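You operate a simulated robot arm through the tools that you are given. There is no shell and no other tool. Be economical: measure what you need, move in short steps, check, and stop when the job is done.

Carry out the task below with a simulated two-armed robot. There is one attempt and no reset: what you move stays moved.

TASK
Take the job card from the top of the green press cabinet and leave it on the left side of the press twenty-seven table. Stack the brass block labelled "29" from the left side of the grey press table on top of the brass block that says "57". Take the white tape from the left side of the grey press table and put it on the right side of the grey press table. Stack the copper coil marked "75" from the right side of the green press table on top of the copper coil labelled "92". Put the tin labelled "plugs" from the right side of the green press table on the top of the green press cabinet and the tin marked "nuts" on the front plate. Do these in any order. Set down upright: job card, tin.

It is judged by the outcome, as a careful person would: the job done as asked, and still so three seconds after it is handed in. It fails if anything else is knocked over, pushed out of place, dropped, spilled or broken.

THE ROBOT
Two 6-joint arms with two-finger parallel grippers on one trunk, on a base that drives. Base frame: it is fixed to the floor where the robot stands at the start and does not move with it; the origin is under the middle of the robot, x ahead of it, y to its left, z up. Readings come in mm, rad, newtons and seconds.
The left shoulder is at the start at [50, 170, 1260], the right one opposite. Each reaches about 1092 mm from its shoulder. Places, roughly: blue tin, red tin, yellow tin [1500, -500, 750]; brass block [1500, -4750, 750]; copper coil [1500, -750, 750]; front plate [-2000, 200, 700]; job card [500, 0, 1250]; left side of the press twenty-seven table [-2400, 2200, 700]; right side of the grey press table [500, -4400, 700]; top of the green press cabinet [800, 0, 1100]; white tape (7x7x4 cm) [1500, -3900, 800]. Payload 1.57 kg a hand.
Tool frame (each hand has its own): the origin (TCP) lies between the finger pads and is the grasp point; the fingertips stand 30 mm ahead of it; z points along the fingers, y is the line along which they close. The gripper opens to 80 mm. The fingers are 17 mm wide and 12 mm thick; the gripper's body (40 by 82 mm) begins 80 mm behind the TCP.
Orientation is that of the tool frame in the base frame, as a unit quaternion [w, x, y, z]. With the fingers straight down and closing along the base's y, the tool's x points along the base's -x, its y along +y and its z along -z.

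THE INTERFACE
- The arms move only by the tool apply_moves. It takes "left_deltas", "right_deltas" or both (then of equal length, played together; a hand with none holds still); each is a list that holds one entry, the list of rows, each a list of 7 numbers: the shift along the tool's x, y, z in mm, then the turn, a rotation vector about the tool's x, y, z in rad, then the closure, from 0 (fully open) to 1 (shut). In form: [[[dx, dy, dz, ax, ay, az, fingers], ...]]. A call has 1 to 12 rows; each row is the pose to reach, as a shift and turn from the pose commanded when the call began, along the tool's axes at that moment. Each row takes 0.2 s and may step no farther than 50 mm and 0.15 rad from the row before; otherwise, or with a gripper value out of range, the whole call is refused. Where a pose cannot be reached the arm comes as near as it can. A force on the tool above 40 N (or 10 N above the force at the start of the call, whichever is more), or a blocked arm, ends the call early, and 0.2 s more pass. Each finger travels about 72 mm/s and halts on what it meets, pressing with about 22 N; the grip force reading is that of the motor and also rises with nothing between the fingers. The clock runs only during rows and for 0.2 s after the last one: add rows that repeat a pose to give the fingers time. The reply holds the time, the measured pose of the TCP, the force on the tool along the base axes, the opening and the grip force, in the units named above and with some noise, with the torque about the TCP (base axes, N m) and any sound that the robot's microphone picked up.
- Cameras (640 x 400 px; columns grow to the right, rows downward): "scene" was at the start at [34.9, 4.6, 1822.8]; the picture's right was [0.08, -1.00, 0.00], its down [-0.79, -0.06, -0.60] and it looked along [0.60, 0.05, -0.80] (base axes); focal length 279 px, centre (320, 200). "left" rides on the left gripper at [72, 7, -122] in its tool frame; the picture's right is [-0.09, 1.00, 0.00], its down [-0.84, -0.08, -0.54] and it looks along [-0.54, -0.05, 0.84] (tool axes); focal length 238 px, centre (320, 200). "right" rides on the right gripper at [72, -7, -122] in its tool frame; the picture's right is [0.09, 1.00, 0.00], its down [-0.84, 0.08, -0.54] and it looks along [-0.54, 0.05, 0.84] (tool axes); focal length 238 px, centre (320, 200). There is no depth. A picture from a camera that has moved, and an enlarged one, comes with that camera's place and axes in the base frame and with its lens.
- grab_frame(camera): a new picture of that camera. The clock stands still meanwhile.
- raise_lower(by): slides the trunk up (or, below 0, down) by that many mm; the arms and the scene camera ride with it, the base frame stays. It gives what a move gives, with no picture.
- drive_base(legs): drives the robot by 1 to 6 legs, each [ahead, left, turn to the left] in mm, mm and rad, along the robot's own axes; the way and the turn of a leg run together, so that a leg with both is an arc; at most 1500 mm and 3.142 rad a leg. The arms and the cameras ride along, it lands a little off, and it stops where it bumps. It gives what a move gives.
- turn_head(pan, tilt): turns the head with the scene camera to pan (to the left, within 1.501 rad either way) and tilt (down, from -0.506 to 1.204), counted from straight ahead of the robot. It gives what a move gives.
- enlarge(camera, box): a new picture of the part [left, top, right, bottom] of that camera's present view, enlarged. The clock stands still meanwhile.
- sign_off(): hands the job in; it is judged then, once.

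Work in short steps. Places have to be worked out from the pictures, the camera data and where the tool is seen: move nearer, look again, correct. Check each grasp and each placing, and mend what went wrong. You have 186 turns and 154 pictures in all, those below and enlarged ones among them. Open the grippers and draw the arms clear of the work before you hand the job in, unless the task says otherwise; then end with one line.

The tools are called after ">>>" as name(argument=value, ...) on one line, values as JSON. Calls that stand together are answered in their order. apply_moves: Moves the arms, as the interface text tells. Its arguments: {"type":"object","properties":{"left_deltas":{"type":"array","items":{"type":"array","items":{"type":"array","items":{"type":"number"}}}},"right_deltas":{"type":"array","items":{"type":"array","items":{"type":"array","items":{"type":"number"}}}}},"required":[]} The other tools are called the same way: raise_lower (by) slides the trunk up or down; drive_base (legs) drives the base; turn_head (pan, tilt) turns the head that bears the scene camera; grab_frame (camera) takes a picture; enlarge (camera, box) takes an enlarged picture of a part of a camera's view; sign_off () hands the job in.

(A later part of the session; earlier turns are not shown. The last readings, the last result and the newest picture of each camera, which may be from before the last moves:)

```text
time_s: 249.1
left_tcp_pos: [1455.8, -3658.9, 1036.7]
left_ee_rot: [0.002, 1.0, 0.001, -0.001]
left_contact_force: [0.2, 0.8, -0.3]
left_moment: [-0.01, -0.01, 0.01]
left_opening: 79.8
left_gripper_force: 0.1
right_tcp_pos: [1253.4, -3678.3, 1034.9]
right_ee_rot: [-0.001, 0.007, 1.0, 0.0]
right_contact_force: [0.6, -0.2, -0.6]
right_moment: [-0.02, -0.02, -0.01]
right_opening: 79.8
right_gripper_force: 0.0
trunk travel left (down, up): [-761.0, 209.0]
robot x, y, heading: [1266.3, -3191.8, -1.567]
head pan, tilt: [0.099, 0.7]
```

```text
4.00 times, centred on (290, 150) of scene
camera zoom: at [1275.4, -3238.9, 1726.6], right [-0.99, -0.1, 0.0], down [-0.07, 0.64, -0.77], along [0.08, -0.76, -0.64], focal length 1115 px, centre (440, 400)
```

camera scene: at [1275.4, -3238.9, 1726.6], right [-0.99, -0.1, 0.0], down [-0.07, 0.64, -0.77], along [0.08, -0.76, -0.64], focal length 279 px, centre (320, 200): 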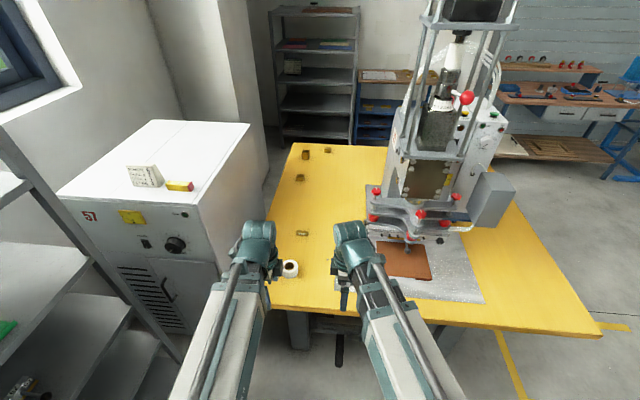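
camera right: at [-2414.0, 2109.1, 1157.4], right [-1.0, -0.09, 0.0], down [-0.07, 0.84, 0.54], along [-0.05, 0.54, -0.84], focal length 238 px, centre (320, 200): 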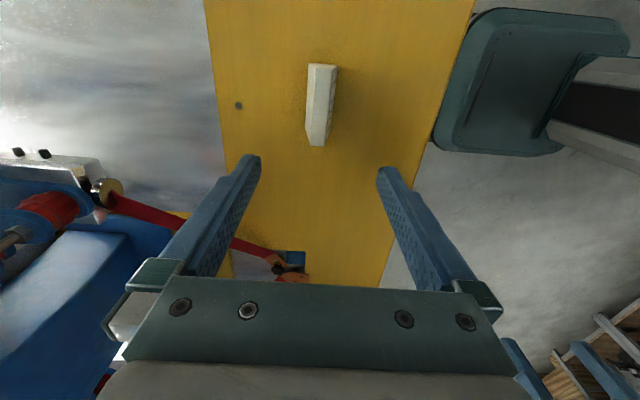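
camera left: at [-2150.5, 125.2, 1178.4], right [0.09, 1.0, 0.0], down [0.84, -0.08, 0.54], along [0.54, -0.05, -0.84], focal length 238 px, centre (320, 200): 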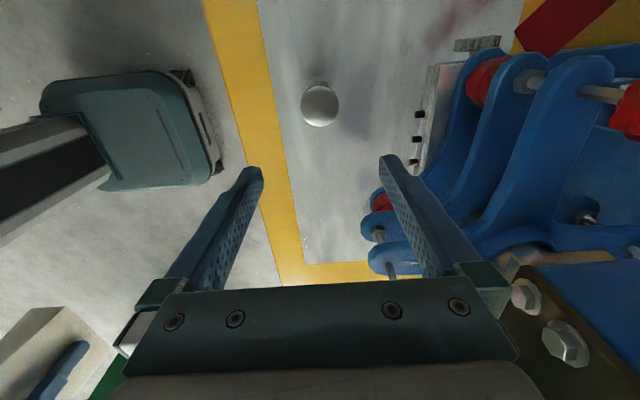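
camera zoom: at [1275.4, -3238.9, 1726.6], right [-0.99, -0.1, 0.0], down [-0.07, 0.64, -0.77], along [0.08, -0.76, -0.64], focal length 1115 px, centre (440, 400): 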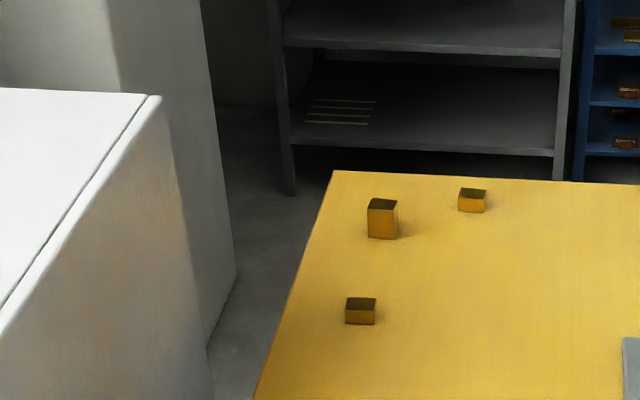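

I read the nearer block's label and check the tape's location with the left camera after moving over it.

>>> enlarge(camera="scene", box=[275, 220, 325, 255])

>>> apply_moves(left_deltas=[[[2, 40, 0, 0, 0, 0, 0], [4, 80, 0, 0, 0, 0, 0], [6, 120, 0, 0, 0, 0, 0], [8, 160, 0, 0, 0, 0, 0], [10, 200, 0, 0, 0, 0, 0], [10, 232, 0, 0, 0, 0, 0], [10, 232, 0, 0, 0, 0, 0]]])

>>> grab_frame(camera="left")

```text
11.43 times, centred on (300, 238) of scene
camera zoom: at [1275.4, -3238.9, 1726.6], right [-0.99, -0.1, 0.0], down [-0.07, 0.64, -0.77], along [0.08, -0.76, -0.64], focal length 3185 px, centre (549, -229)
```

zoom: 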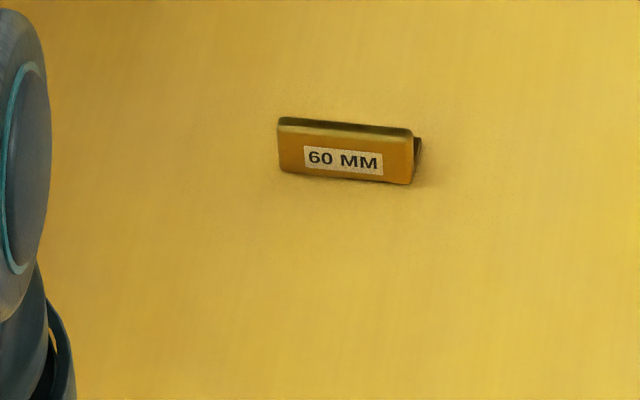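

```text
time_s: 250.7
left_tcp_pos: [1465.8, -3893.0, 1035.4]
left_ee_rot: [0.001, 1.0, 0.001, 0.0]
left_contact_force: [1.1, -0.3, -0.4]
left_moment: [0.0, 0.02, 0.02]
left_opening: 80.0
left_gripper_force: 0.1
right_tcp_pos: [1251.2, -3678.3, 1035.2]
right_ee_rot: [-0.001, 0.006, 1.0, 0.001]
right_contact_force: [0.1, 1.2, 0.1]
right_moment: [0.03, -0.01, -0.01]
right_opening: 80.2
right_gripper_force: 0.1
trunk travel left (down, up): [-761.0, 209.0]
robot x, y, heading: [1268.2, -3196.0, -1.565]
head pan, tilt: [0.099, 0.7]
```

```text
67 pictures are left
camera left: at [1538.3, -3898.9, 1157.7], right [-0.09, -1.0, 0.0], down [-0.84, 0.08, 0.54], along [-0.54, 0.05, -0.84], focal length 238 px, centre (320, 200)
```

left: 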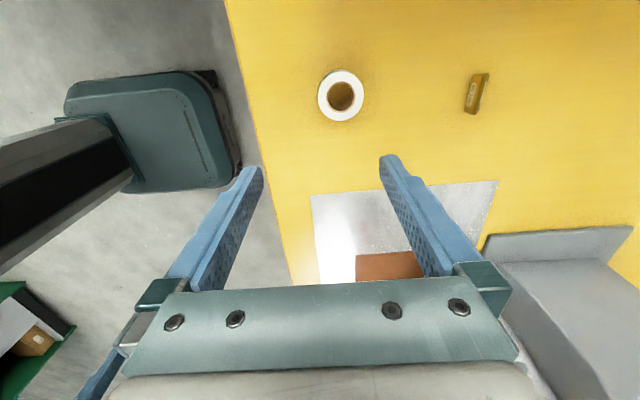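

Tape centre ≈(1476,-3924). I correct and lower part way, then re-check.

>>> apply_moves(left_deltas=[[[10, 31, 0, 0, 0, 0, 0], [10, 31, 0, 0, 0, 0, 0]]])

>>> raise_lower(by=-180)

>>> grab_frame(camera="left")

```text
time_s: 251.3
left_tcp_pos: [1477.1, -3923.7, 1036.7]
left_ee_rot: [0.002, 1.0, 0.001, 0.0]
left_contact_force: [-0.2, 0.1, 0.7]
left_moment: [0.03, 0.02, -0.02]
left_opening: 80.1
left_gripper_force: 0.0
right_tcp_pos: [1251.6, -3677.2, 1034.5]
right_ee_rot: [-0.001, 0.005, 1.0, 0.001]
right_contact_force: [0.1, 0.5, -0.4]
right_moment: [-0.06, 0.02, 0.0]
right_opening: 79.9
right_gripper_force: 0.0
trunk travel left (down, up): [-761.0, 209.0]
robot x, y, heading: [1266.1, -3191.7, -1.571]
head pan, tilt: [0.099, 0.7]
```

```text
time_s: 253.3
left_tcp_pos: [1477.0, -3922.9, 855.6]
left_ee_rot: [0.002, 1.0, 0.001, 0.0]
left_contact_force: [0.3, 0.1, -0.4]
left_moment: [-0.01, 0.01, 0.01]
left_opening: 79.9
left_gripper_force: 0.1
right_tcp_pos: [1251.4, -3677.8, 855.5]
right_ee_rot: [-0.001, 0.006, 1.0, 0.001]
right_contact_force: [-0.3, -0.6, 0.8]
right_moment: [0.02, 0.01, -0.01]
right_opening: 80.0
right_gripper_force: 0.2
trunk travel left (down, up): [-581.0, 389.0]
robot x, y, heading: [1266.6, -3193.9, -1.571]
head pan, tilt: [0.099, 0.7]
```

```text
66 pictures are left
camera left: at [1549.7, -3930.2, 977.7], right [-0.09, -1.0, 0.0], down [-0.84, 0.08, 0.54], along [-0.54, 0.05, -0.84], focal length 238 px, centre (320, 200)
```

left: 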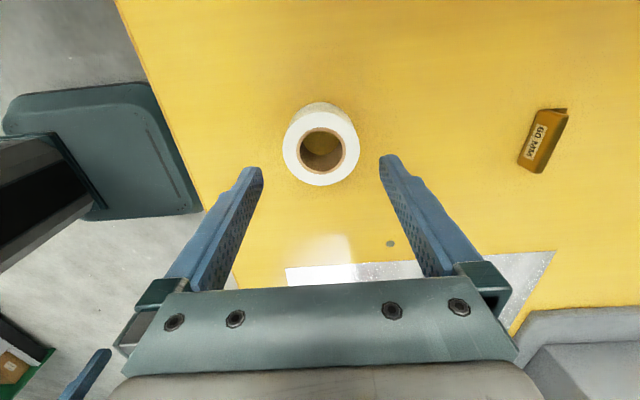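

Well centred (outer ≈64 mm). Lower 66 mm and close.

>>> apply_moves(left_deltas=[[[3, 2, 0, 0, 0, 0, 0], [3, 2, 0, 0, 0, 0, 0]]])

>>> raise_lower(by=-66)

>>> apply_moves(left_deltas=[[[0, 0, 0, 0, 0, 0, 0.2], [0, 0, 0, 0, 0, 0, 0.4], [0, 0, 0, 0, 0, 0, 0.5], [0, 0, 0, 0, 0, 0, 0.5]]])

>>> raise_lower(by=250)

>>> grab_frame(camera="left")

```text
time_s: 253.9
left_tcp_pos: [1481.1, -3925.8, 856.1]
left_ee_rot: [0.001, 1.0, 0.001, 0.0]
left_contact_force: [-1.0, 0.6, 0.5]
left_moment: [0.02, -0.03, 0.01]
left_opening: 80.1
left_gripper_force: 0.1
right_tcp_pos: [1251.2, -3678.4, 856.1]
right_ee_rot: [-0.001, 0.007, 1.0, 0.001]
right_contact_force: [0.6, 0.3, 0.9]
right_moment: [0.0, 0.01, 0.03]
right_opening: 80.0
right_gripper_force: 0.0
trunk travel left (down, up): [-581.0, 389.0]
robot x, y, heading: [1266.4, -3189.2, -1.567]
head pan, tilt: [0.099, 0.7]
```

```text
time_s: 255.0
left_tcp_pos: [1481.1, -3923.9, 788.9]
left_ee_rot: [0.002, 1.0, 0.001, 0.0]
left_contact_force: [0.7, -0.5, -0.5]
left_moment: [-0.01, 0.0, 0.01]
left_opening: 80.2
left_gripper_force: 0.1
right_tcp_pos: [1251.3, -3677.8, 790.1]
right_ee_rot: [-0.001, 0.006, 1.0, 0.001]
right_contact_force: [0.6, -0.2, -0.3]
right_moment: [0.02, 0.03, -0.03]
right_opening: 80.1
right_gripper_force: 0.0
trunk travel left (down, up): [-515.0, 455.0]
robot x, y, heading: [1265.9, -3195.0, -1.572]
head pan, tilt: [0.099, 0.7]
```

```text
time_s: 256.0
left_tcp_pos: [1480.7, -3925.7, 790.2]
left_ee_rot: [0.002, 1.0, 0.001, 0.001]
left_contact_force: [-0.4, 0.3, 0.9]
left_moment: [0.03, -0.05, 0.01]
left_opening: 66.9
left_gripper_force: 21.5
right_tcp_pos: [1251.3, -3677.5, 789.5]
right_ee_rot: [-0.001, 0.006, 1.0, 0.002]
right_contact_force: [-0.5, -0.1, 0.5]
right_moment: [-0.04, 0.01, 0.04]
right_opening: 80.1
right_gripper_force: 0.0
trunk travel left (down, up): [-515.0, 455.0]
robot x, y, heading: [1263.1, -3195.2, -1.567]
head pan, tilt: [0.099, 0.7]
```

```text
time_s: 258.6
left_tcp_pos: [1479.7, -3924.9, 1039.7]
left_ee_rot: [0.001, 1.0, -0.001, -0.001]
left_contact_force: [0.0, 0.2, -1.2]
left_moment: [0.04, -0.01, -0.01]
left_opening: 66.8
left_gripper_force: 22.0
right_tcp_pos: [1252.0, -3678.3, 1040.3]
right_ee_rot: [-0.001, 0.006, 1.0, 0.0]
right_contact_force: [0.0, 0.3, -0.4]
right_moment: [-0.04, 0.0, -0.02]
right_opening: 80.0
right_gripper_force: 0.1
trunk travel left (down, up): [-765.0, 205.0]
robot x, y, heading: [1263.5, -3193.3, -1.571]
head pan, tilt: [0.099, 0.7]
```

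```text
65 pictures are left
camera left: at [1552.9, -3932.2, 1161.4], right [-0.09, -1.0, 0.0], down [-0.84, 0.08, 0.54], along [-0.54, 0.05, -0.84], focal length 238 px, centre (320, 200)
```

left: 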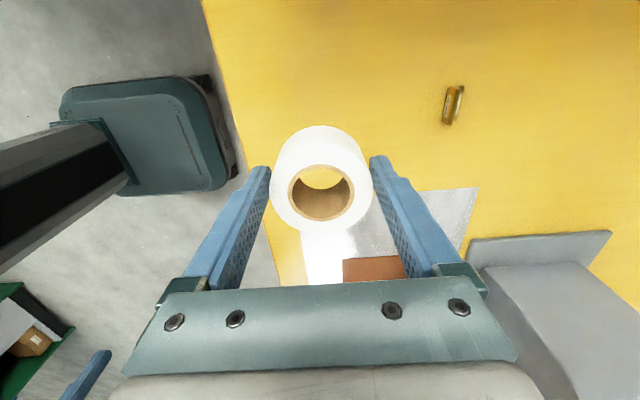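

Tape held. I retract the left arm and drive round to the table's right (-x) side, ending facing +x.

>>> apply_moves(left_deltas=[[[0, -45, 0, 0, 0, 0, 0.5], [0, -90, 0, 0, 0, 0, 0.5], [0, -135, 0, 0, 0, 0, 0.5], [0, -180, 0, 0, 0, 0, 0.5], [0, -225, 0, 0, 0, 0, 0.5], [0, -250, 0, 0, 0, 0, 0.5]]])

>>> drive_base(legs=[[-400, 0, 0], [0, -900, 0], [0, -820, 0], [1000, 0, 0], [0, 0, 1.571]])

>>> turn_head(pan=-0.5, tilt=0.6)

>>> grab_frame(camera="scene")

```text
time_s: 259.9
left_tcp_pos: [1480.4, -3675.4, 1039.0]
left_ee_rot: [0.002, 1.0, 0.0, 0.0]
left_contact_force: [-0.3, 0.4, -0.9]
left_moment: [-0.01, -0.05, -0.02]
left_opening: 66.6
left_gripper_force: 21.7
right_tcp_pos: [1251.2, -3677.3, 1039.3]
right_ee_rot: [-0.001, 0.006, 1.0, 0.001]
right_contact_force: [0.3, 0.1, -0.9]
right_moment: [-0.02, 0.01, 0.01]
right_opening: 80.1
right_gripper_force: 0.2
trunk travel left (down, up): [-765.0, 205.0]
robot x, y, heading: [1264.6, -3195.8, -1.573]
head pan, tilt: [0.099, 0.7]
```

```text
time_s: 279.4
left_tcp_pos: [16.4, -3571.1, 1039.3]
left_ee_rot: [0.002, 0.705, 0.709, 0.001]
left_contact_force: [0.6, -0.8, -0.8]
left_moment: [-0.02, -0.01, -0.01]
left_opening: 66.6
left_gripper_force: 22.1
right_tcp_pos: [20.0, -3798.8, 1039.7]
right_ee_rot: [-0.001, -0.705, 0.709, 0.0]
right_contact_force: [-0.1, -0.7, 0.8]
right_moment: [0.0, 0.01, 0.01]
right_opening: 80.1
right_gripper_force: 0.0
trunk travel left (down, up): [-765.0, 205.0]
robot x, y, heading: [-463.0, -3786.8, 0.011]
head pan, tilt: [0.099, 0.7]
```

```text
time_s: 280.4
left_tcp_pos: [17.5, -3571.1, 1039.9]
left_ee_rot: [0.0, 0.705, 0.709, 0.001]
left_contact_force: [0.2, -0.2, -0.9]
left_moment: [-0.03, 0.03, 0.02]
left_opening: 66.6
left_gripper_force: 21.6
right_tcp_pos: [20.6, -3799.1, 1038.6]
right_ee_rot: [-0.001, -0.705, 0.709, -0.001]
right_contact_force: [-0.3, 0.1, -0.4]
right_moment: [0.0, 0.01, 0.0]
right_opening: 79.9
right_gripper_force: 0.1
trunk travel left (down, up): [-765.0, 205.0]
robot x, y, heading: [-462.0, -3790.4, 0.007]
head pan, tilt: [-0.499, 0.6]
```

```text
64 pictures are left
camera scene: at [-425.2, -3830.6, 1739.2], right [-0.47, -0.88, 0.0], down [-0.5, 0.27, -0.82], along [0.73, -0.39, -0.57], focal length 279 px, centre (320, 200)
```

scene: 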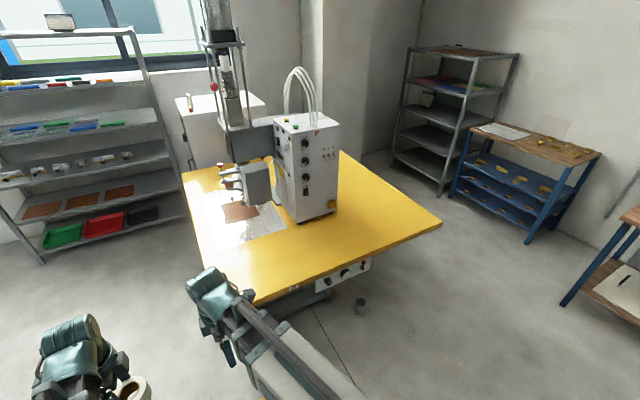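

The right part of the table is free. I strafe to line the left hand up with (500,-4380) and move closer.

>>> drive_base(legs=[[0, -800, -0.008], [280, 0, 0]])

>>> apply_moves(left_deltas=[[[0, 30, 0, 0, 0, 0, 0.5], [0, 60, 0, 0, 0, 0, 0.5], [0, 90, 0, 0, 0, 0, 0.5], [0, 120, 0, 0, 0, 0, 0.5], [0, 150, 0, 0, 0, 0, 0.5], [0, 180, 0, 0, 0, 0, 0.5], [0, 210, 0, 0, 0, 0, 0.5]]])

>>> grab_frame(camera="left")

>>> grab_frame(camera="scene")

```text
time_s: 286.3
left_tcp_pos: [301.5, -4383.5, 1038.8]
left_ee_rot: [0.001, 0.709, 0.705, 0.0]
left_contact_force: [0.2, -0.4, -1.2]
left_moment: [-0.01, 0.02, -0.03]
left_opening: 66.9
left_gripper_force: 22.2
right_tcp_pos: [301.8, -4610.4, 1039.3]
right_ee_rot: [-0.001, -0.701, 0.714, 0.0]
right_contact_force: [0.3, 0.4, -0.7]
right_moment: [-0.04, 0.0, -0.01]
right_opening: 79.8
right_gripper_force: 0.0
trunk travel left (down, up): [-765.0, 205.0]
robot x, y, heading: [-185.8, -4595.9, -0.008]
head pan, tilt: [-0.499, 0.6]
```

```text
time_s: 287.9
left_tcp_pos: [511.9, -4384.1, 1038.8]
left_ee_rot: [0.001, 0.709, 0.705, 0.001]
left_contact_force: [0.6, -0.1, -1.4]
left_moment: [0.0, -0.01, 0.0]
left_opening: 66.6
left_gripper_force: 21.7
right_tcp_pos: [300.5, -4611.0, 1040.0]
right_ee_rot: [-0.001, -0.7, 0.714, -0.001]
right_contact_force: [-0.6, 0.0, 0.0]
right_moment: [0.0, 0.02, 0.0]
right_opening: 80.0
right_gripper_force: 0.2
trunk travel left (down, up): [-765.0, 205.0]
robot x, y, heading: [-184.5, -4589.5, -0.003]
head pan, tilt: [-0.499, 0.6]
```

```text
63 pictures are left
camera left: at [518.9, -4312.4, 1161.3], right [1.0, -0.1, 0.0], down [-0.08, -0.84, 0.54], along [-0.05, -0.54, -0.84], focal length 238 px, centre (320, 200)
```

left: 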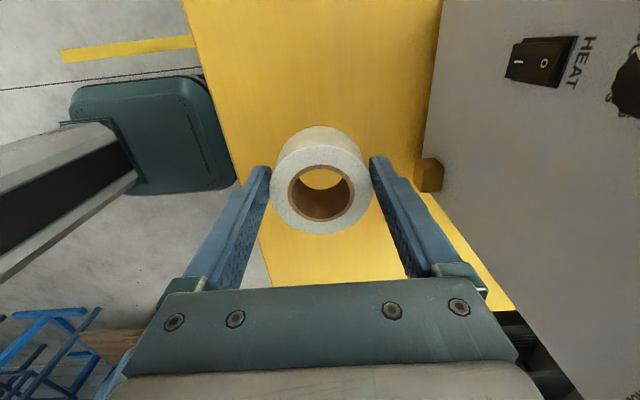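

```text
62 pictures are left
camera scene: at [-144.0, -4637.0, 1739.2], right [-0.48, -0.88, 0.0], down [-0.5, 0.27, -0.82], along [0.72, -0.4, -0.57], focal length 279 px, centre (320, 200)
```

scene: 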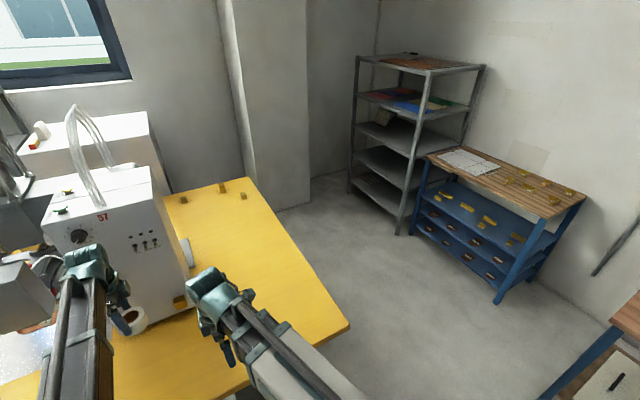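

Spot is clear; the press box face is at x≈690. I shift 15 mm away from it, retract the right hand a bit, and lower to 10 mm above.

>>> apply_moves(left_deltas=[[[0, -15, 0, 0, 0, 0, 0.5], [0, -15, 0, 0, 0, 0, 0.5]]], right_deltas=[[[0, 20, 0, 0, 0, 0, 0], [0, 40, 0, 0, 0, 0, 0]]])

>>> raise_lower(by=-240)

>>> raise_lower(by=-7)

>>> raise_lower(by=-3)

```text
time_s: 288.5
left_tcp_pos: [495.2, -4382.6, 1039.4]
left_ee_rot: [0.001, 0.709, 0.706, 0.001]
left_contact_force: [-0.6, 0.0, -0.9]
left_moment: [0.01, 0.01, 0.0]
left_opening: 66.4
left_gripper_force: 21.9
right_tcp_pos: [261.5, -4609.9, 1039.7]
right_ee_rot: [-0.001, -0.7, 0.714, 0.0]
right_contact_force: [0.0, -0.3, 0.2]
right_moment: [0.03, 0.0, -0.04]
right_opening: 79.9
right_gripper_force: 0.0
trunk travel left (down, up): [-765.0, 205.0]
robot x, y, heading: [-179.6, -4595.3, -0.008]
head pan, tilt: [-0.499, 0.6]
```

```text
time_s: 291.0
left_tcp_pos: [495.3, -4384.1, 799.9]
left_ee_rot: [0.001, 0.709, 0.705, 0.001]
left_contact_force: [-0.1, 0.2, -2.0]
left_moment: [0.04, 0.0, 0.0]
left_opening: 66.3
left_gripper_force: 22.0
right_tcp_pos: [261.1, -4610.6, 799.1]
right_ee_rot: [-0.001, -0.701, 0.714, 0.0]
right_contact_force: [-0.7, -0.6, 0.3]
right_moment: [0.01, 0.03, 0.0]
right_opening: 80.1
right_gripper_force: 0.0
trunk travel left (down, up): [-525.0, 445.0]
robot x, y, heading: [-186.8, -4593.8, -0.005]
head pan, tilt: [-0.499, 0.6]
```

```text
time_s: 291.5
left_tcp_pos: [496.2, -4384.2, 792.3]
left_ee_rot: [0.0, 0.709, 0.705, 0.001]
left_contact_force: [0.6, 0.1, -0.2]
left_moment: [0.05, 0.04, 0.0]
left_opening: 66.6
left_gripper_force: 22.8
right_tcp_pos: [261.5, -4610.9, 793.1]
right_ee_rot: [-0.002, -0.701, 0.714, 0.0]
right_contact_force: [1.1, 0.0, -0.2]
right_moment: [0.0, -0.01, 0.01]
right_opening: 80.1
right_gripper_force: 0.0
trunk travel left (down, up): [-518.0, 452.0]
robot x, y, heading: [-181.3, -4596.4, -0.003]
head pan, tilt: [-0.499, 0.6]
```

```text
time_s: 292.1
left_tcp_pos: [496.1, -4384.8, 789.8]
left_ee_rot: [0.002, 0.709, 0.705, 0.0]
left_contact_force: [1.6, 0.5, 4.4]
left_moment: [0.0, 0.05, -0.02]
left_opening: 66.8
left_gripper_force: 22.0
right_tcp_pos: [260.9, -4609.9, 789.6]
right_ee_rot: [-0.001, -0.7, 0.714, 0.0]
right_contact_force: [0.4, 0.3, -0.4]
right_moment: [-0.05, -0.01, -0.01]
right_opening: 79.9
right_gripper_force: 0.0
trunk travel left (down, up): [-515.0, 455.0]
robot x, y, heading: [-183.5, -4593.3, -0.007]
head pan, tilt: [-0.499, 0.6]
```

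Contact. Open, lift, check, and retract the left arm.

>>> apply_moves(left_deltas=[[[0, 0, 0, 0, 0, 0, 0.3], [0, 0, 0, 0, 0, 0, 0.1], [0, 0, 0, 0, 0, 0, 0], [0, 0, 0, 0, 0, 0, 0]]])

>>> raise_lower(by=250)

>>> grab_frame(camera="left")

>>> apply_moves(left_deltas=[[[0, -45, 0, 0, 0, 0, 0], [0, -90, 0, 0, 0, 0, 0], [0, -135, 0, 0, 0, 0, 0], [0, -180, 0, 0, 0, 0, 0], [0, -200, 0, 0, 0, 0, 0]]])

```text
time_s: 293.1
left_tcp_pos: [495.1, -4384.4, 789.5]
left_ee_rot: [0.001, 0.709, 0.706, 0.0]
left_contact_force: [-0.5, 0.1, -0.1]
left_moment: [-0.03, -0.03, 0.0]
left_opening: 80.4
left_gripper_force: 0.0
right_tcp_pos: [260.7, -4610.0, 789.4]
right_ee_rot: [0.0, -0.701, 0.713, 0.0]
right_contact_force: [-0.4, -0.5, -0.4]
right_moment: [0.0, 0.0, 0.0]
right_opening: 79.9
right_gripper_force: 0.1
trunk travel left (down, up): [-515.0, 455.0]
robot x, y, heading: [-180.7, -4595.7, -0.003]
head pan, tilt: [-0.499, 0.6]
```

```text
time_s: 295.6
left_tcp_pos: [495.2, -4384.1, 1040.7]
left_ee_rot: [0.0, 0.709, 0.705, 0.001]
left_contact_force: [0.5, -0.1, 0.6]
left_moment: [0.0, 0.02, -0.01]
left_opening: 80.2
left_gripper_force: 0.1
right_tcp_pos: [261.5, -4610.0, 1039.8]
right_ee_rot: [-0.002, -0.7, 0.714, 0.0]
right_contact_force: [0.4, -0.3, 0.0]
right_moment: [-0.02, 0.02, -0.01]
right_opening: 80.0
right_gripper_force: 0.0
trunk travel left (down, up): [-765.0, 205.0]
robot x, y, heading: [-184.4, -4589.0, -0.008]
head pan, tilt: [-0.499, 0.6]
```

```text
61 pictures are left
camera left: at [502.9, -4312.5, 1161.5], right [1.0, -0.1, 0.0], down [-0.08, -0.84, 0.54], along [-0.05, -0.54, -0.84], focal length 238 px, centre (320, 200)
```

left: 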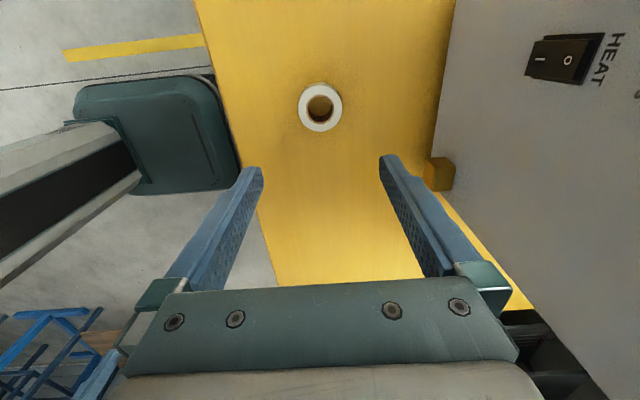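

```text
time_s: 296.8
left_tcp_pos: [295.1, -4382.8, 1039.8]
left_ee_rot: [0.001, 0.709, 0.705, 0.002]
left_contact_force: [-0.7, 0.1, -0.4]
left_moment: [0.0, 0.04, 0.02]
left_opening: 80.0
left_gripper_force: 0.0
right_tcp_pos: [260.9, -4610.2, 1040.4]
right_ee_rot: [-0.001, -0.7, 0.714, 0.0]
right_contact_force: [0.7, -0.2, -0.6]
right_moment: [-0.03, -0.02, -0.02]
right_opening: 80.3
right_gripper_force: 0.2
trunk travel left (down, up): [-765.0, 205.0]
robot x, y, heading: [-182.5, -4592.3, -0.006]
head pan, tilt: [-0.499, 0.6]
```

Tape placed. I look at the blocks from here for labels.

>>> enlarge(camera="scene", box=[170, 175, 260, 215])

```text
7.11 times, centred on (215, 195) of scene
camera zoom: at [-144.8, -4637.0, 1739.2], right [-0.48, -0.88, 0.0], down [-0.49, 0.27, -0.83], along [0.72, -0.4, -0.56], focal length 1982 px, centre (1067, 236)
```

zoom: 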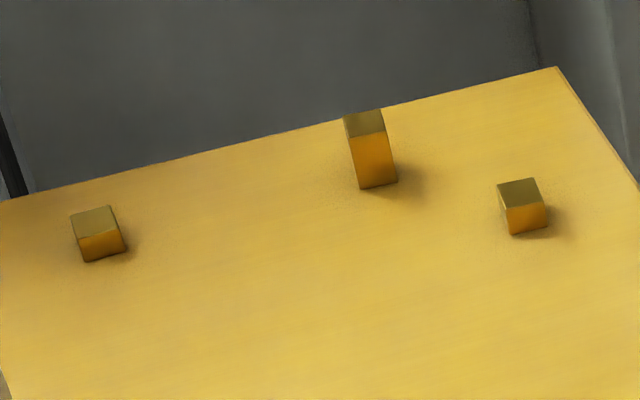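

No labels on these faces; they must face -y. I drive round behind the table and face +y.

>>> drive_base(legs=[[-250, 0, 0], [0, -910, 0], [0, 0, 1.575], [0, -950, 0], [0, -930, 0]])

>>> turn_head(pan=0, tilt=0.75)

>>> grab_frame(camera="scene")

```text
time_s: 316.0
left_tcp_pos: [1235.4, -5045.3, 1039.9]
left_ee_rot: [-0.001, 0.004, 1.0, 0.0]
left_contact_force: [0.2, -0.4, -0.2]
left_moment: [0.01, 0.01, 0.03]
left_opening: 79.8
left_gripper_force: 0.1
right_tcp_pos: [1463.0, -5080.1, 1039.6]
right_ee_rot: [0.001, 1.0, -0.012, 0.0]
right_contact_force: [0.6, 0.3, -0.6]
right_moment: [-0.01, 0.02, -0.05]
right_opening: 79.9
right_gripper_force: 0.1
trunk travel left (down, up): [-765.0, 205.0]
robot x, y, heading: [1447.4, -5523.8, 1.556]
head pan, tilt: [-0.499, 0.6]
```

```text
time_s: 316.9
left_tcp_pos: [1234.3, -5044.2, 1040.2]
left_ee_rot: [0.0, 0.005, 1.0, 0.001]
left_contact_force: [0.4, 0.3, 0.4]
left_moment: [0.02, 0.02, -0.01]
left_opening: 80.2
left_gripper_force: 0.0
right_tcp_pos: [1462.2, -5080.6, 1040.0]
right_ee_rot: [0.0, 1.0, -0.011, 0.002]
right_contact_force: [-0.6, -0.2, -0.5]
right_moment: [0.01, 0.01, 0.01]
right_opening: 80.3
right_gripper_force: 0.0
trunk travel left (down, up): [-765.0, 205.0]
robot x, y, heading: [1444.5, -5525.1, 1.562]
head pan, tilt: [0.0, 0.75]
```

```text
59 pictures are left
camera scene: at [1444.8, -5482.7, 1726.3], right [1.0, -0.01, 0.0], down [-0.01, -0.68, -0.73], along [0.01, 0.73, -0.68], focal length 279 px, centre (320, 200)
```

scene: 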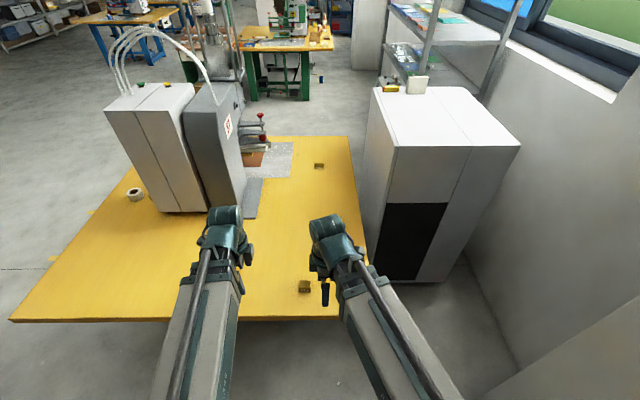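

Blocks are hidden behind the right arm. I strafe 140 mm right so they show between the arms.

>>> drive_base(legs=[[0, -130, 0.01]])

>>> enlarge(camera="scene", box=[220, 140, 400, 320])

```text
time_s: 318.2
left_tcp_pos: [1362.7, -5046.8, 1039.7]
left_ee_rot: [0.0, -0.001, 1.0, 0.001]
left_contact_force: [0.2, 1.2, 0.6]
left_moment: [0.03, 0.05, -0.01]
left_opening: 79.7
left_gripper_force: 0.1
right_tcp_pos: [1589.7, -5080.8, 1039.9]
right_ee_rot: [0.001, 1.0, -0.007, 0.0]
right_contact_force: [-0.4, -0.8, 0.3]
right_moment: [-0.02, 0.01, -0.03]
right_opening: 79.8
right_gripper_force: 0.1
trunk travel left (down, up): [-765.0, 205.0]
robot x, y, heading: [1573.0, -5526.2, 1.569]
head pan, tilt: [0.0, 0.75]
```

```text
2.22 times, centred on (310, 230) of scene
camera zoom: at [1576.6, -5483.3, 1726.3], right [1.0, 0.0, 0.0], down [0.0, -0.68, -0.73], along [0.0, 0.73, -0.68], focal length 619 px, centre (342, 133)
```

zoom: 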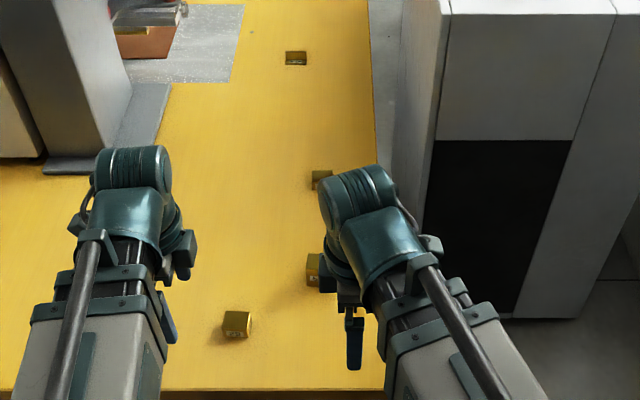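

I shift the right hand 90 mm outward and read the labels.

>>> apply_moves(right_deltas=[[[45, 0, 0, 0, 0, 0, 0], [90, 0, 0, 0, 0, 0, 0], [90, 0, 0, 0, 0, 0, 0]]])

>>> enlarge(camera="scene", box=[255, 205, 335, 300])

>>> enlarge(camera="scene", box=[290, 205, 340, 235])

```text
time_s: 319.0
left_tcp_pos: [1359.3, -5048.2, 1039.5]
left_ee_rot: [0.001, 0.0, 1.0, 0.0]
left_contact_force: [0.3, 0.6, 0.5]
left_moment: [-0.01, -0.02, -0.01]
left_opening: 80.1
left_gripper_force: 0.0
right_tcp_pos: [1677.5, -5073.6, 1039.5]
right_ee_rot: [0.002, 1.0, -0.007, 0.0]
right_contact_force: [0.1, 1.4, 0.4]
right_moment: [0.03, 0.02, 0.0]
right_opening: 79.9
right_gripper_force: 0.1
right hand out of reach, approached as far as the arm can: row 2, 3
trunk travel left (down, up): [-765.0, 205.0]
robot x, y, heading: [1575.2, -5522.6, 1.57]
head pan, tilt: [0.0, 0.75]
```

```text
4.21 times, centred on (295, 252) of scene
camera zoom: at [1574.8, -5483.4, 1726.3], right [1.0, 0.0, 0.0], down [0.0, -0.68, -0.73], along [0.0, 0.73, -0.68], focal length 1173 px, centre (425, -21)
```

zoom: 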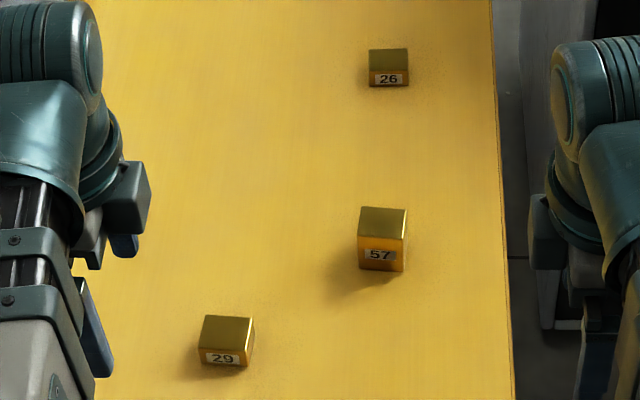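

```text
12.80 times, centred on (315, 220) of scene
camera zoom: at [1574.8, -5483.4, 1726.3], right [1.0, 0.0, 0.0], down [0.0, -0.68, -0.73], along [0.0, 0.73, -0.68], focal length 3567 px, centre (384, -56)
```

zoom: 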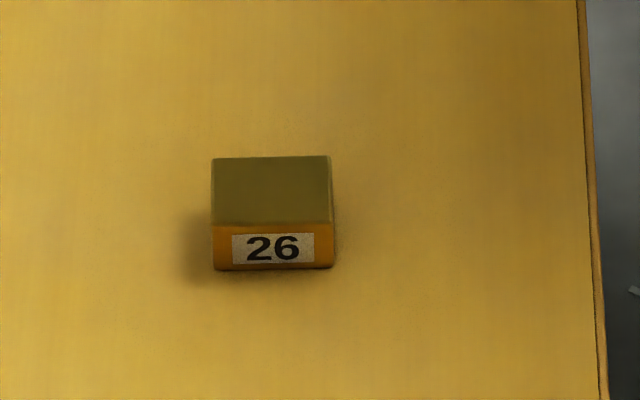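

Labels: 29 at ≈(1393,-4930), 57 at ≈(1534,-4828), and 26 beyond. I'll use the left hand (closing along y): move over block 29 and check.

>>> apply_moves(left_deltas=[[[-10, 40, 0, 0, 0, 0, 0], [-20, 80, 0, 0, 0, 0, 0], [-32, 117, 0, 0, 0, 0, 0], [-32, 117, 0, 0, 0, 0, 0]]])

>>> raise_lower(by=-120)

>>> grab_frame(camera="left")

```text
time_s: 320.0
left_tcp_pos: [1392.7, -4929.7, 1040.5]
left_ee_rot: [0.001, 0.0, 1.0, 0.002]
left_contact_force: [0.8, 0.5, 0.6]
left_moment: [0.02, 0.0, -0.02]
left_opening: 80.0
left_gripper_force: 0.1
right_tcp_pos: [1677.1, -5072.3, 1040.5]
right_ee_rot: [0.001, 1.0, -0.006, 0.0]
right_contact_force: [-0.6, -0.5, 0.2]
right_moment: [0.0, 0.01, -0.02]
right_opening: 79.8
right_gripper_force: 0.1
trunk travel left (down, up): [-765.0, 205.0]
robot x, y, heading: [1574.8, -5525.4, 1.578]
head pan, tilt: [0.0, 0.75]
```

```text
time_s: 321.5
left_tcp_pos: [1392.0, -4929.3, 920.2]
left_ee_rot: [-0.001, 0.0, 1.0, 0.002]
left_contact_force: [0.0, -0.3, -0.4]
left_moment: [-0.02, 0.02, -0.01]
left_opening: 80.3
left_gripper_force: 0.0
right_tcp_pos: [1677.5, -5072.7, 920.4]
right_ee_rot: [0.002, 1.0, -0.007, 0.001]
right_contact_force: [-0.2, -0.2, 0.4]
right_moment: [-0.03, 0.0, -0.03]
right_opening: 80.2
right_gripper_force: 0.2
trunk travel left (down, up): [-645.0, 325.0]
robot x, y, heading: [1570.1, -5529.3, 1.566]
head pan, tilt: [0.0, 0.75]
```

```text
55 pictures are left
camera left: at [1321.0, -4924.0, 1041.7], right [0.09, 1.0, 0.0], down [0.84, -0.08, 0.54], along [0.54, -0.05, -0.84], focal length 238 px, centre (320, 200)
```

left: 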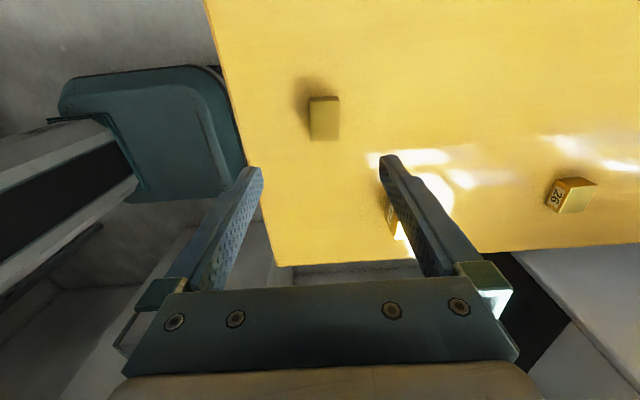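

Block 29's top is centred at ≈(1388,-4924), ~30 mm across y. I correct and lower to TCP z≈788.

>>> apply_moves(left_deltas=[[[4, 5, 0, 0, 0, 0, 0], [4, 5, 0, 0, 0, 0, 0]]])

>>> raise_lower(by=-130)

>>> grab_frame(camera="left")

```text
time_s: 322.1
left_tcp_pos: [1389.0, -4924.6, 919.2]
left_ee_rot: [-0.001, 0.001, 1.0, 0.001]
left_contact_force: [-0.5, 0.4, -0.1]
left_moment: [0.01, 0.01, -0.01]
left_opening: 80.2
left_gripper_force: 0.1
right_tcp_pos: [1676.5, -5072.1, 919.9]
right_ee_rot: [0.002, 1.0, -0.007, 0.001]
right_contact_force: [-0.3, 0.0, 0.9]
right_moment: [0.03, -0.01, 0.02]
right_opening: 79.9
right_gripper_force: 0.0
trunk travel left (down, up): [-645.0, 325.0]
robot x, y, heading: [1575.0, -5522.0, 1.57]
head pan, tilt: [0.0, 0.75]
```

```text
time_s: 323.6
left_tcp_pos: [1389.0, -4925.1, 789.6]
left_ee_rot: [-0.001, 0.0, 1.0, 0.0]
left_contact_force: [0.6, -0.1, -0.4]
left_moment: [-0.02, 0.03, 0.0]
left_opening: 80.0
left_gripper_force: 0.0
right_tcp_pos: [1678.0, -5073.6, 790.8]
right_ee_rot: [0.002, 1.0, -0.007, 0.001]
right_contact_force: [0.6, -1.0, -0.2]
right_moment: [-0.02, -0.01, 0.03]
right_opening: 79.9
right_gripper_force: 0.0
trunk travel left (down, up): [-515.0, 455.0]
robot x, y, heading: [1575.6, -5523.5, 1.57]
head pan, tilt: [0.0, 0.75]
```

```text
54 pictures are left
camera left: at [1317.2, -4918.9, 911.7], right [0.09, 1.0, 0.0], down [0.84, -0.08, 0.54], along [0.54, -0.05, -0.84], focal length 238 px, centre (320, 200)
```

left: 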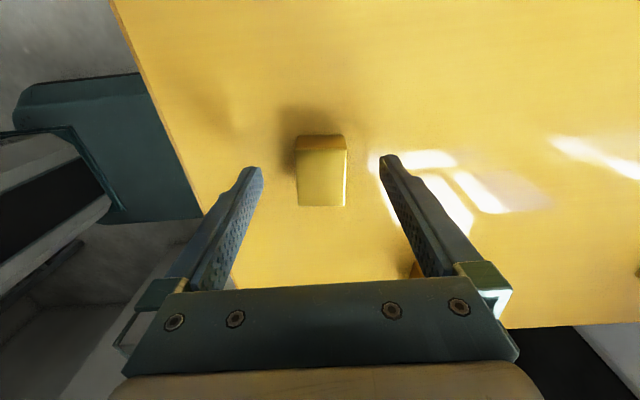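

Centred. Lower 4 mm more, close, and lift.

>>> raise_lower(by=-4)

>>> apply_moves(left_deltas=[[[0, 0, 0, 0, 0, 0, 0.3], [0, 0, 0, 0, 0, 0, 0.5], [0, 0, 0, 0, 0, 0, 0.7], [0, 0, 0, 0, 0, 0, 0.85], [0, 0, 0, 0, 0, 0, 0.85]]])

>>> raise_lower(by=120)

>>> grab_frame(camera="left")

```text
time_s: 324.2
left_tcp_pos: [1389.3, -4926.2, 785.8]
left_ee_rot: [0.0, 0.0, 1.0, 0.001]
left_contact_force: [0.4, -0.6, 0.8]
left_moment: [-0.03, 0.0, 0.0]
left_opening: 80.1
left_gripper_force: 0.1
right_tcp_pos: [1677.7, -5074.2, 786.0]
right_ee_rot: [0.002, 1.0, -0.008, 0.001]
right_contact_force: [0.6, 0.1, 0.3]
right_moment: [0.04, -0.02, 0.0]
right_opening: 79.9
right_gripper_force: 0.1
trunk travel left (down, up): [-511.0, 459.0]
robot x, y, heading: [1575.5, -5526.3, 1.566]
head pan, tilt: [0.0, 0.75]
```

```text
time_s: 325.4
left_tcp_pos: [1388.9, -4924.7, 786.3]
left_ee_rot: [0.0, 0.001, 1.0, 0.0]
left_contact_force: [-0.4, -1.1, 2.4]
left_moment: [-0.08, -0.09, -0.03]
left_opening: 34.8
left_gripper_force: 22.5
right_tcp_pos: [1678.0, -5073.9, 786.6]
right_ee_rot: [0.001, 1.0, -0.008, 0.0]
right_contact_force: [0.0, 0.2, 0.8]
right_moment: [0.01, -0.01, 0.01]
right_opening: 80.0
right_gripper_force: 0.0
trunk travel left (down, up): [-511.0, 459.0]
robot x, y, heading: [1575.4, -5526.0, 1.573]
head pan, tilt: [0.0, 0.75]
```

```text
time_s: 326.9
left_tcp_pos: [1387.6, -4923.4, 906.0]
left_ee_rot: [0.0, 0.0, 1.0, 0.001]
left_contact_force: [-0.8, -0.1, -4.0]
left_moment: [-0.01, 0.03, 0.0]
left_opening: 34.8
left_gripper_force: 22.6
right_tcp_pos: [1676.8, -5072.8, 904.5]
right_ee_rot: [0.001, 1.0, -0.006, 0.001]
right_contact_force: [-0.4, 0.6, 0.0]
right_moment: [-0.01, 0.01, 0.0]
right_opening: 80.1
right_gripper_force: 0.0
trunk travel left (down, up): [-631.0, 339.0]
robot x, y, heading: [1575.4, -5521.8, 1.572]
head pan, tilt: [0.0, 0.75]
```

```text
53 pictures are left
camera left: at [1317.1, -4918.6, 1027.4], right [0.09, 1.0, 0.0], down [0.84, -0.08, 0.54], along [0.54, -0.05, -0.84], focal length 238 px, centre (320, 200)
```

left: 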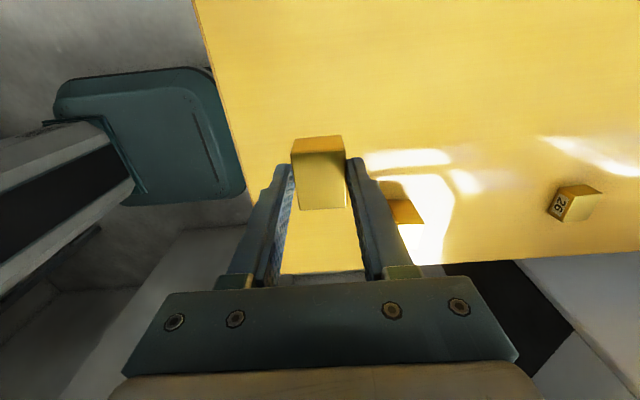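

Block held. I zoom at block 57 next to the finger to locate it.

>>> enlarge(camera="left", box=[340, 160, 460, 260])

>>> enlarge(camera="scene", box=[270, 220, 340, 290])

```text
4.00 times, centred on (400, 210) of left
camera zoom: at [1317.1, -4918.6, 1027.4], right [0.09, 1.0, 0.0], down [0.84, -0.08, 0.54], along [0.54, -0.05, -0.84], focal length 953 px, centre (0, 160)
```

zoom: 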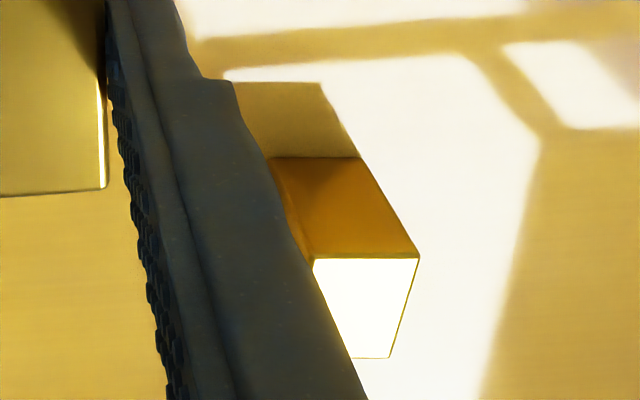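

```text
5.71 times, centred on (305, 255) of scene
camera zoom: at [1574.8, -5482.8, 1592.2], right [1.0, 0.0, 0.0], down [0.0, -0.68, -0.73], along [0.0, 0.73, -0.68], focal length 1592 px, centre (406, -114)
```

zoom: 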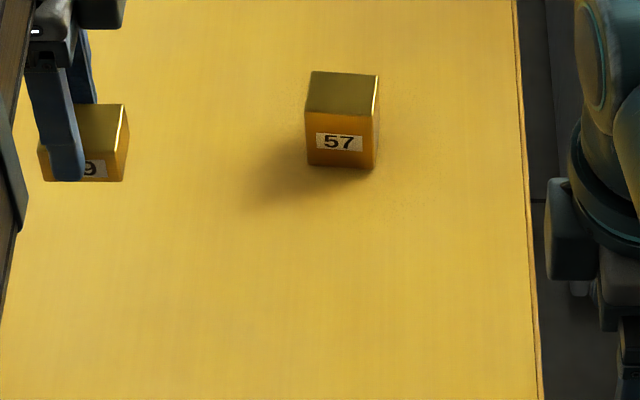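

Block 57 centre ≈(1532,-4829), top ≈803. I carry block 29 above it (bottom ≈870) and verify.

>>> apply_moves(left_deltas=[[[-30, 19, 0, 0, 0, 0, 0.85], [-60, 38, 0, 0, 0, 0, 0.85], [-90, 57, 0, 0, 0, 0, 0.85], [-120, 76, 0, 0, 0, 0, 0.85], [-146, 95, 0, 0, 0, 0, 0.85], [-146, 95, 0, 0, 0, 0, 0.85]]])

>>> raise_lower(by=-40)

>>> enlarge(camera="scene", box=[270, 200, 350, 270])

>>> grab_frame(camera="left")

```text
time_s: 328.3
left_tcp_pos: [1536.9, -4828.9, 906.1]
left_ee_rot: [0.001, 0.0, 1.0, 0.001]
left_contact_force: [0.1, 0.0, -3.1]
left_moment: [0.01, -0.01, 0.01]
left_opening: 34.9
left_gripper_force: 22.3
right_tcp_pos: [1677.3, -5073.7, 905.5]
right_ee_rot: [0.002, 1.0, -0.007, 0.001]
right_contact_force: [0.0, -0.2, -0.1]
right_moment: [0.0, 0.02, 0.0]
right_opening: 80.1
right_gripper_force: 0.0
trunk travel left (down, up): [-631.0, 339.0]
robot x, y, heading: [1573.9, -5525.2, 1.569]
head pan, tilt: [0.0, 0.75]
```

```text
time_s: 329.1
left_tcp_pos: [1535.5, -4827.9, 866.0]
left_ee_rot: [0.0, 0.001, 1.0, 0.001]
left_contact_force: [-0.1, 0.0, -3.8]
left_moment: [0.0, 0.0, 0.0]
left_opening: 34.4
left_gripper_force: 22.0
right_tcp_pos: [1676.9, -5073.2, 866.3]
right_ee_rot: [0.002, 1.0, -0.007, 0.002]
right_contact_force: [0.4, 0.2, -1.3]
right_moment: [-0.03, 0.02, 0.0]
right_opening: 80.1
right_gripper_force: 0.1
trunk travel left (down, up): [-591.0, 379.0]
robot x, y, heading: [1579.0, -5523.5, 1.576]
head pan, tilt: [0.0, 0.75]
```

```text
5.71 times, centred on (310, 235) of scene
camera zoom: at [1574.9, -5483.1, 1552.3], right [1.0, 0.0, 0.0], down [0.0, -0.68, -0.73], along [0.0, 0.73, -0.68], focal length 1592 px, centre (377, 0)
```

zoom: 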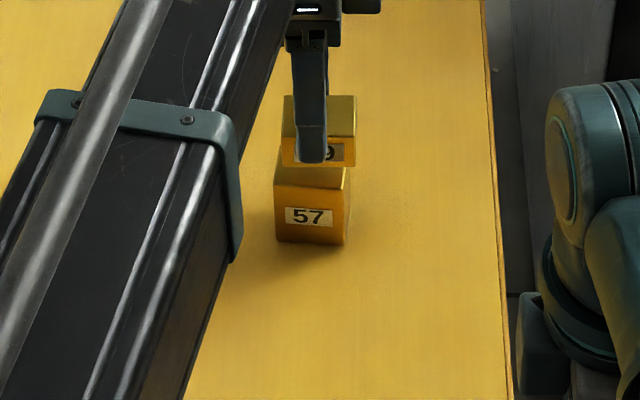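

```text
49 pictures are left
camera left: at [1463.6, -4822.9, 987.5], right [0.09, 1.0, 0.0], down [0.84, -0.08, 0.54], along [0.54, -0.05, -0.84], focal length 238 px, centre (320, 200)
```

left: 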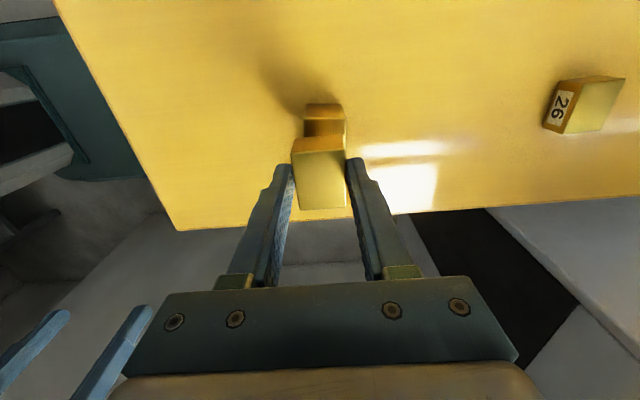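

Block 29 is ~5 mm too far in +x; correct, then lower in steps.

>>> apply_moves(left_deltas=[[[5, -1, 0, 0, 0, 0, 0.85], [5, -1, 0, 0, 0, 0, 0.85]]])

>>> raise_lower(by=-20)

>>> raise_lower(by=-4)

>>> enlarge(camera="scene", box=[285, 205, 335, 255])

```text
time_s: 329.7
left_tcp_pos: [1530.3, -4829.4, 866.1]
left_ee_rot: [-0.001, 0.0, 1.0, 0.001]
left_contact_force: [0.4, -0.9, -3.9]
left_moment: [0.0, 0.01, -0.02]
left_opening: 34.6
left_gripper_force: 22.3
right_tcp_pos: [1677.3, -5072.3, 866.8]
right_ee_rot: [0.002, 1.0, -0.007, 0.0]
right_contact_force: [0.3, 0.0, 0.1]
right_moment: [-0.01, 0.0, 0.02]
right_opening: 80.1
right_gripper_force: 0.2
trunk travel left (down, up): [-591.0, 379.0]
robot x, y, heading: [1572.1, -5526.7, 1.574]
head pan, tilt: [0.0, 0.75]
```

```text
time_s: 330.4
left_tcp_pos: [1530.2, -4830.8, 845.0]
left_ee_rot: [-0.001, 0.0, 1.0, 0.001]
left_contact_force: [0.7, -0.1, -3.6]
left_moment: [0.03, 0.02, -0.01]
left_opening: 34.7
left_gripper_force: 22.0
right_tcp_pos: [1677.4, -5073.3, 844.7]
right_ee_rot: [0.001, 1.0, -0.007, 0.001]
right_contact_force: [0.0, -0.6, -0.5]
right_moment: [0.0, -0.01, 0.02]
right_opening: 79.8
right_gripper_force: 0.0
trunk travel left (down, up): [-571.0, 399.0]
robot x, y, heading: [1573.2, -5522.9, 1.567]
head pan, tilt: [0.0, 0.75]
```

```text
time_s: 330.9
left_tcp_pos: [1531.1, -4830.3, 842.3]
left_ee_rot: [0.0, -0.001, 1.0, 0.001]
left_contact_force: [-0.5, 4.1, 16.3]
left_moment: [0.09, -0.01, 0.03]
left_opening: 34.8
left_gripper_force: 21.3
right_tcp_pos: [1678.3, -5073.8, 842.7]
right_ee_rot: [0.0, 1.0, -0.007, 0.001]
right_contact_force: [0.1, 0.3, -0.4]
right_moment: [-0.03, -0.03, -0.02]
right_opening: 80.5
right_gripper_force: 0.0
trunk travel left (down, up): [-567.0, 403.0]
robot x, y, heading: [1576.0, -5527.1, 1.572]
head pan, tilt: [0.0, 0.75]
```

```text
8.00 times, centred on (310, 230) of scene
camera zoom: at [1575.0, -5484.2, 1528.7], right [1.0, 0.0, 0.0], down [0.0, -0.68, -0.73], along [0.0, 0.73, -0.68], focal length 2229 px, centre (400, -40)
```

zoom: 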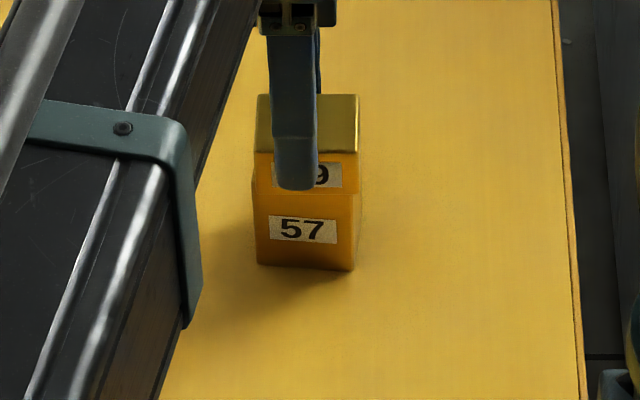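

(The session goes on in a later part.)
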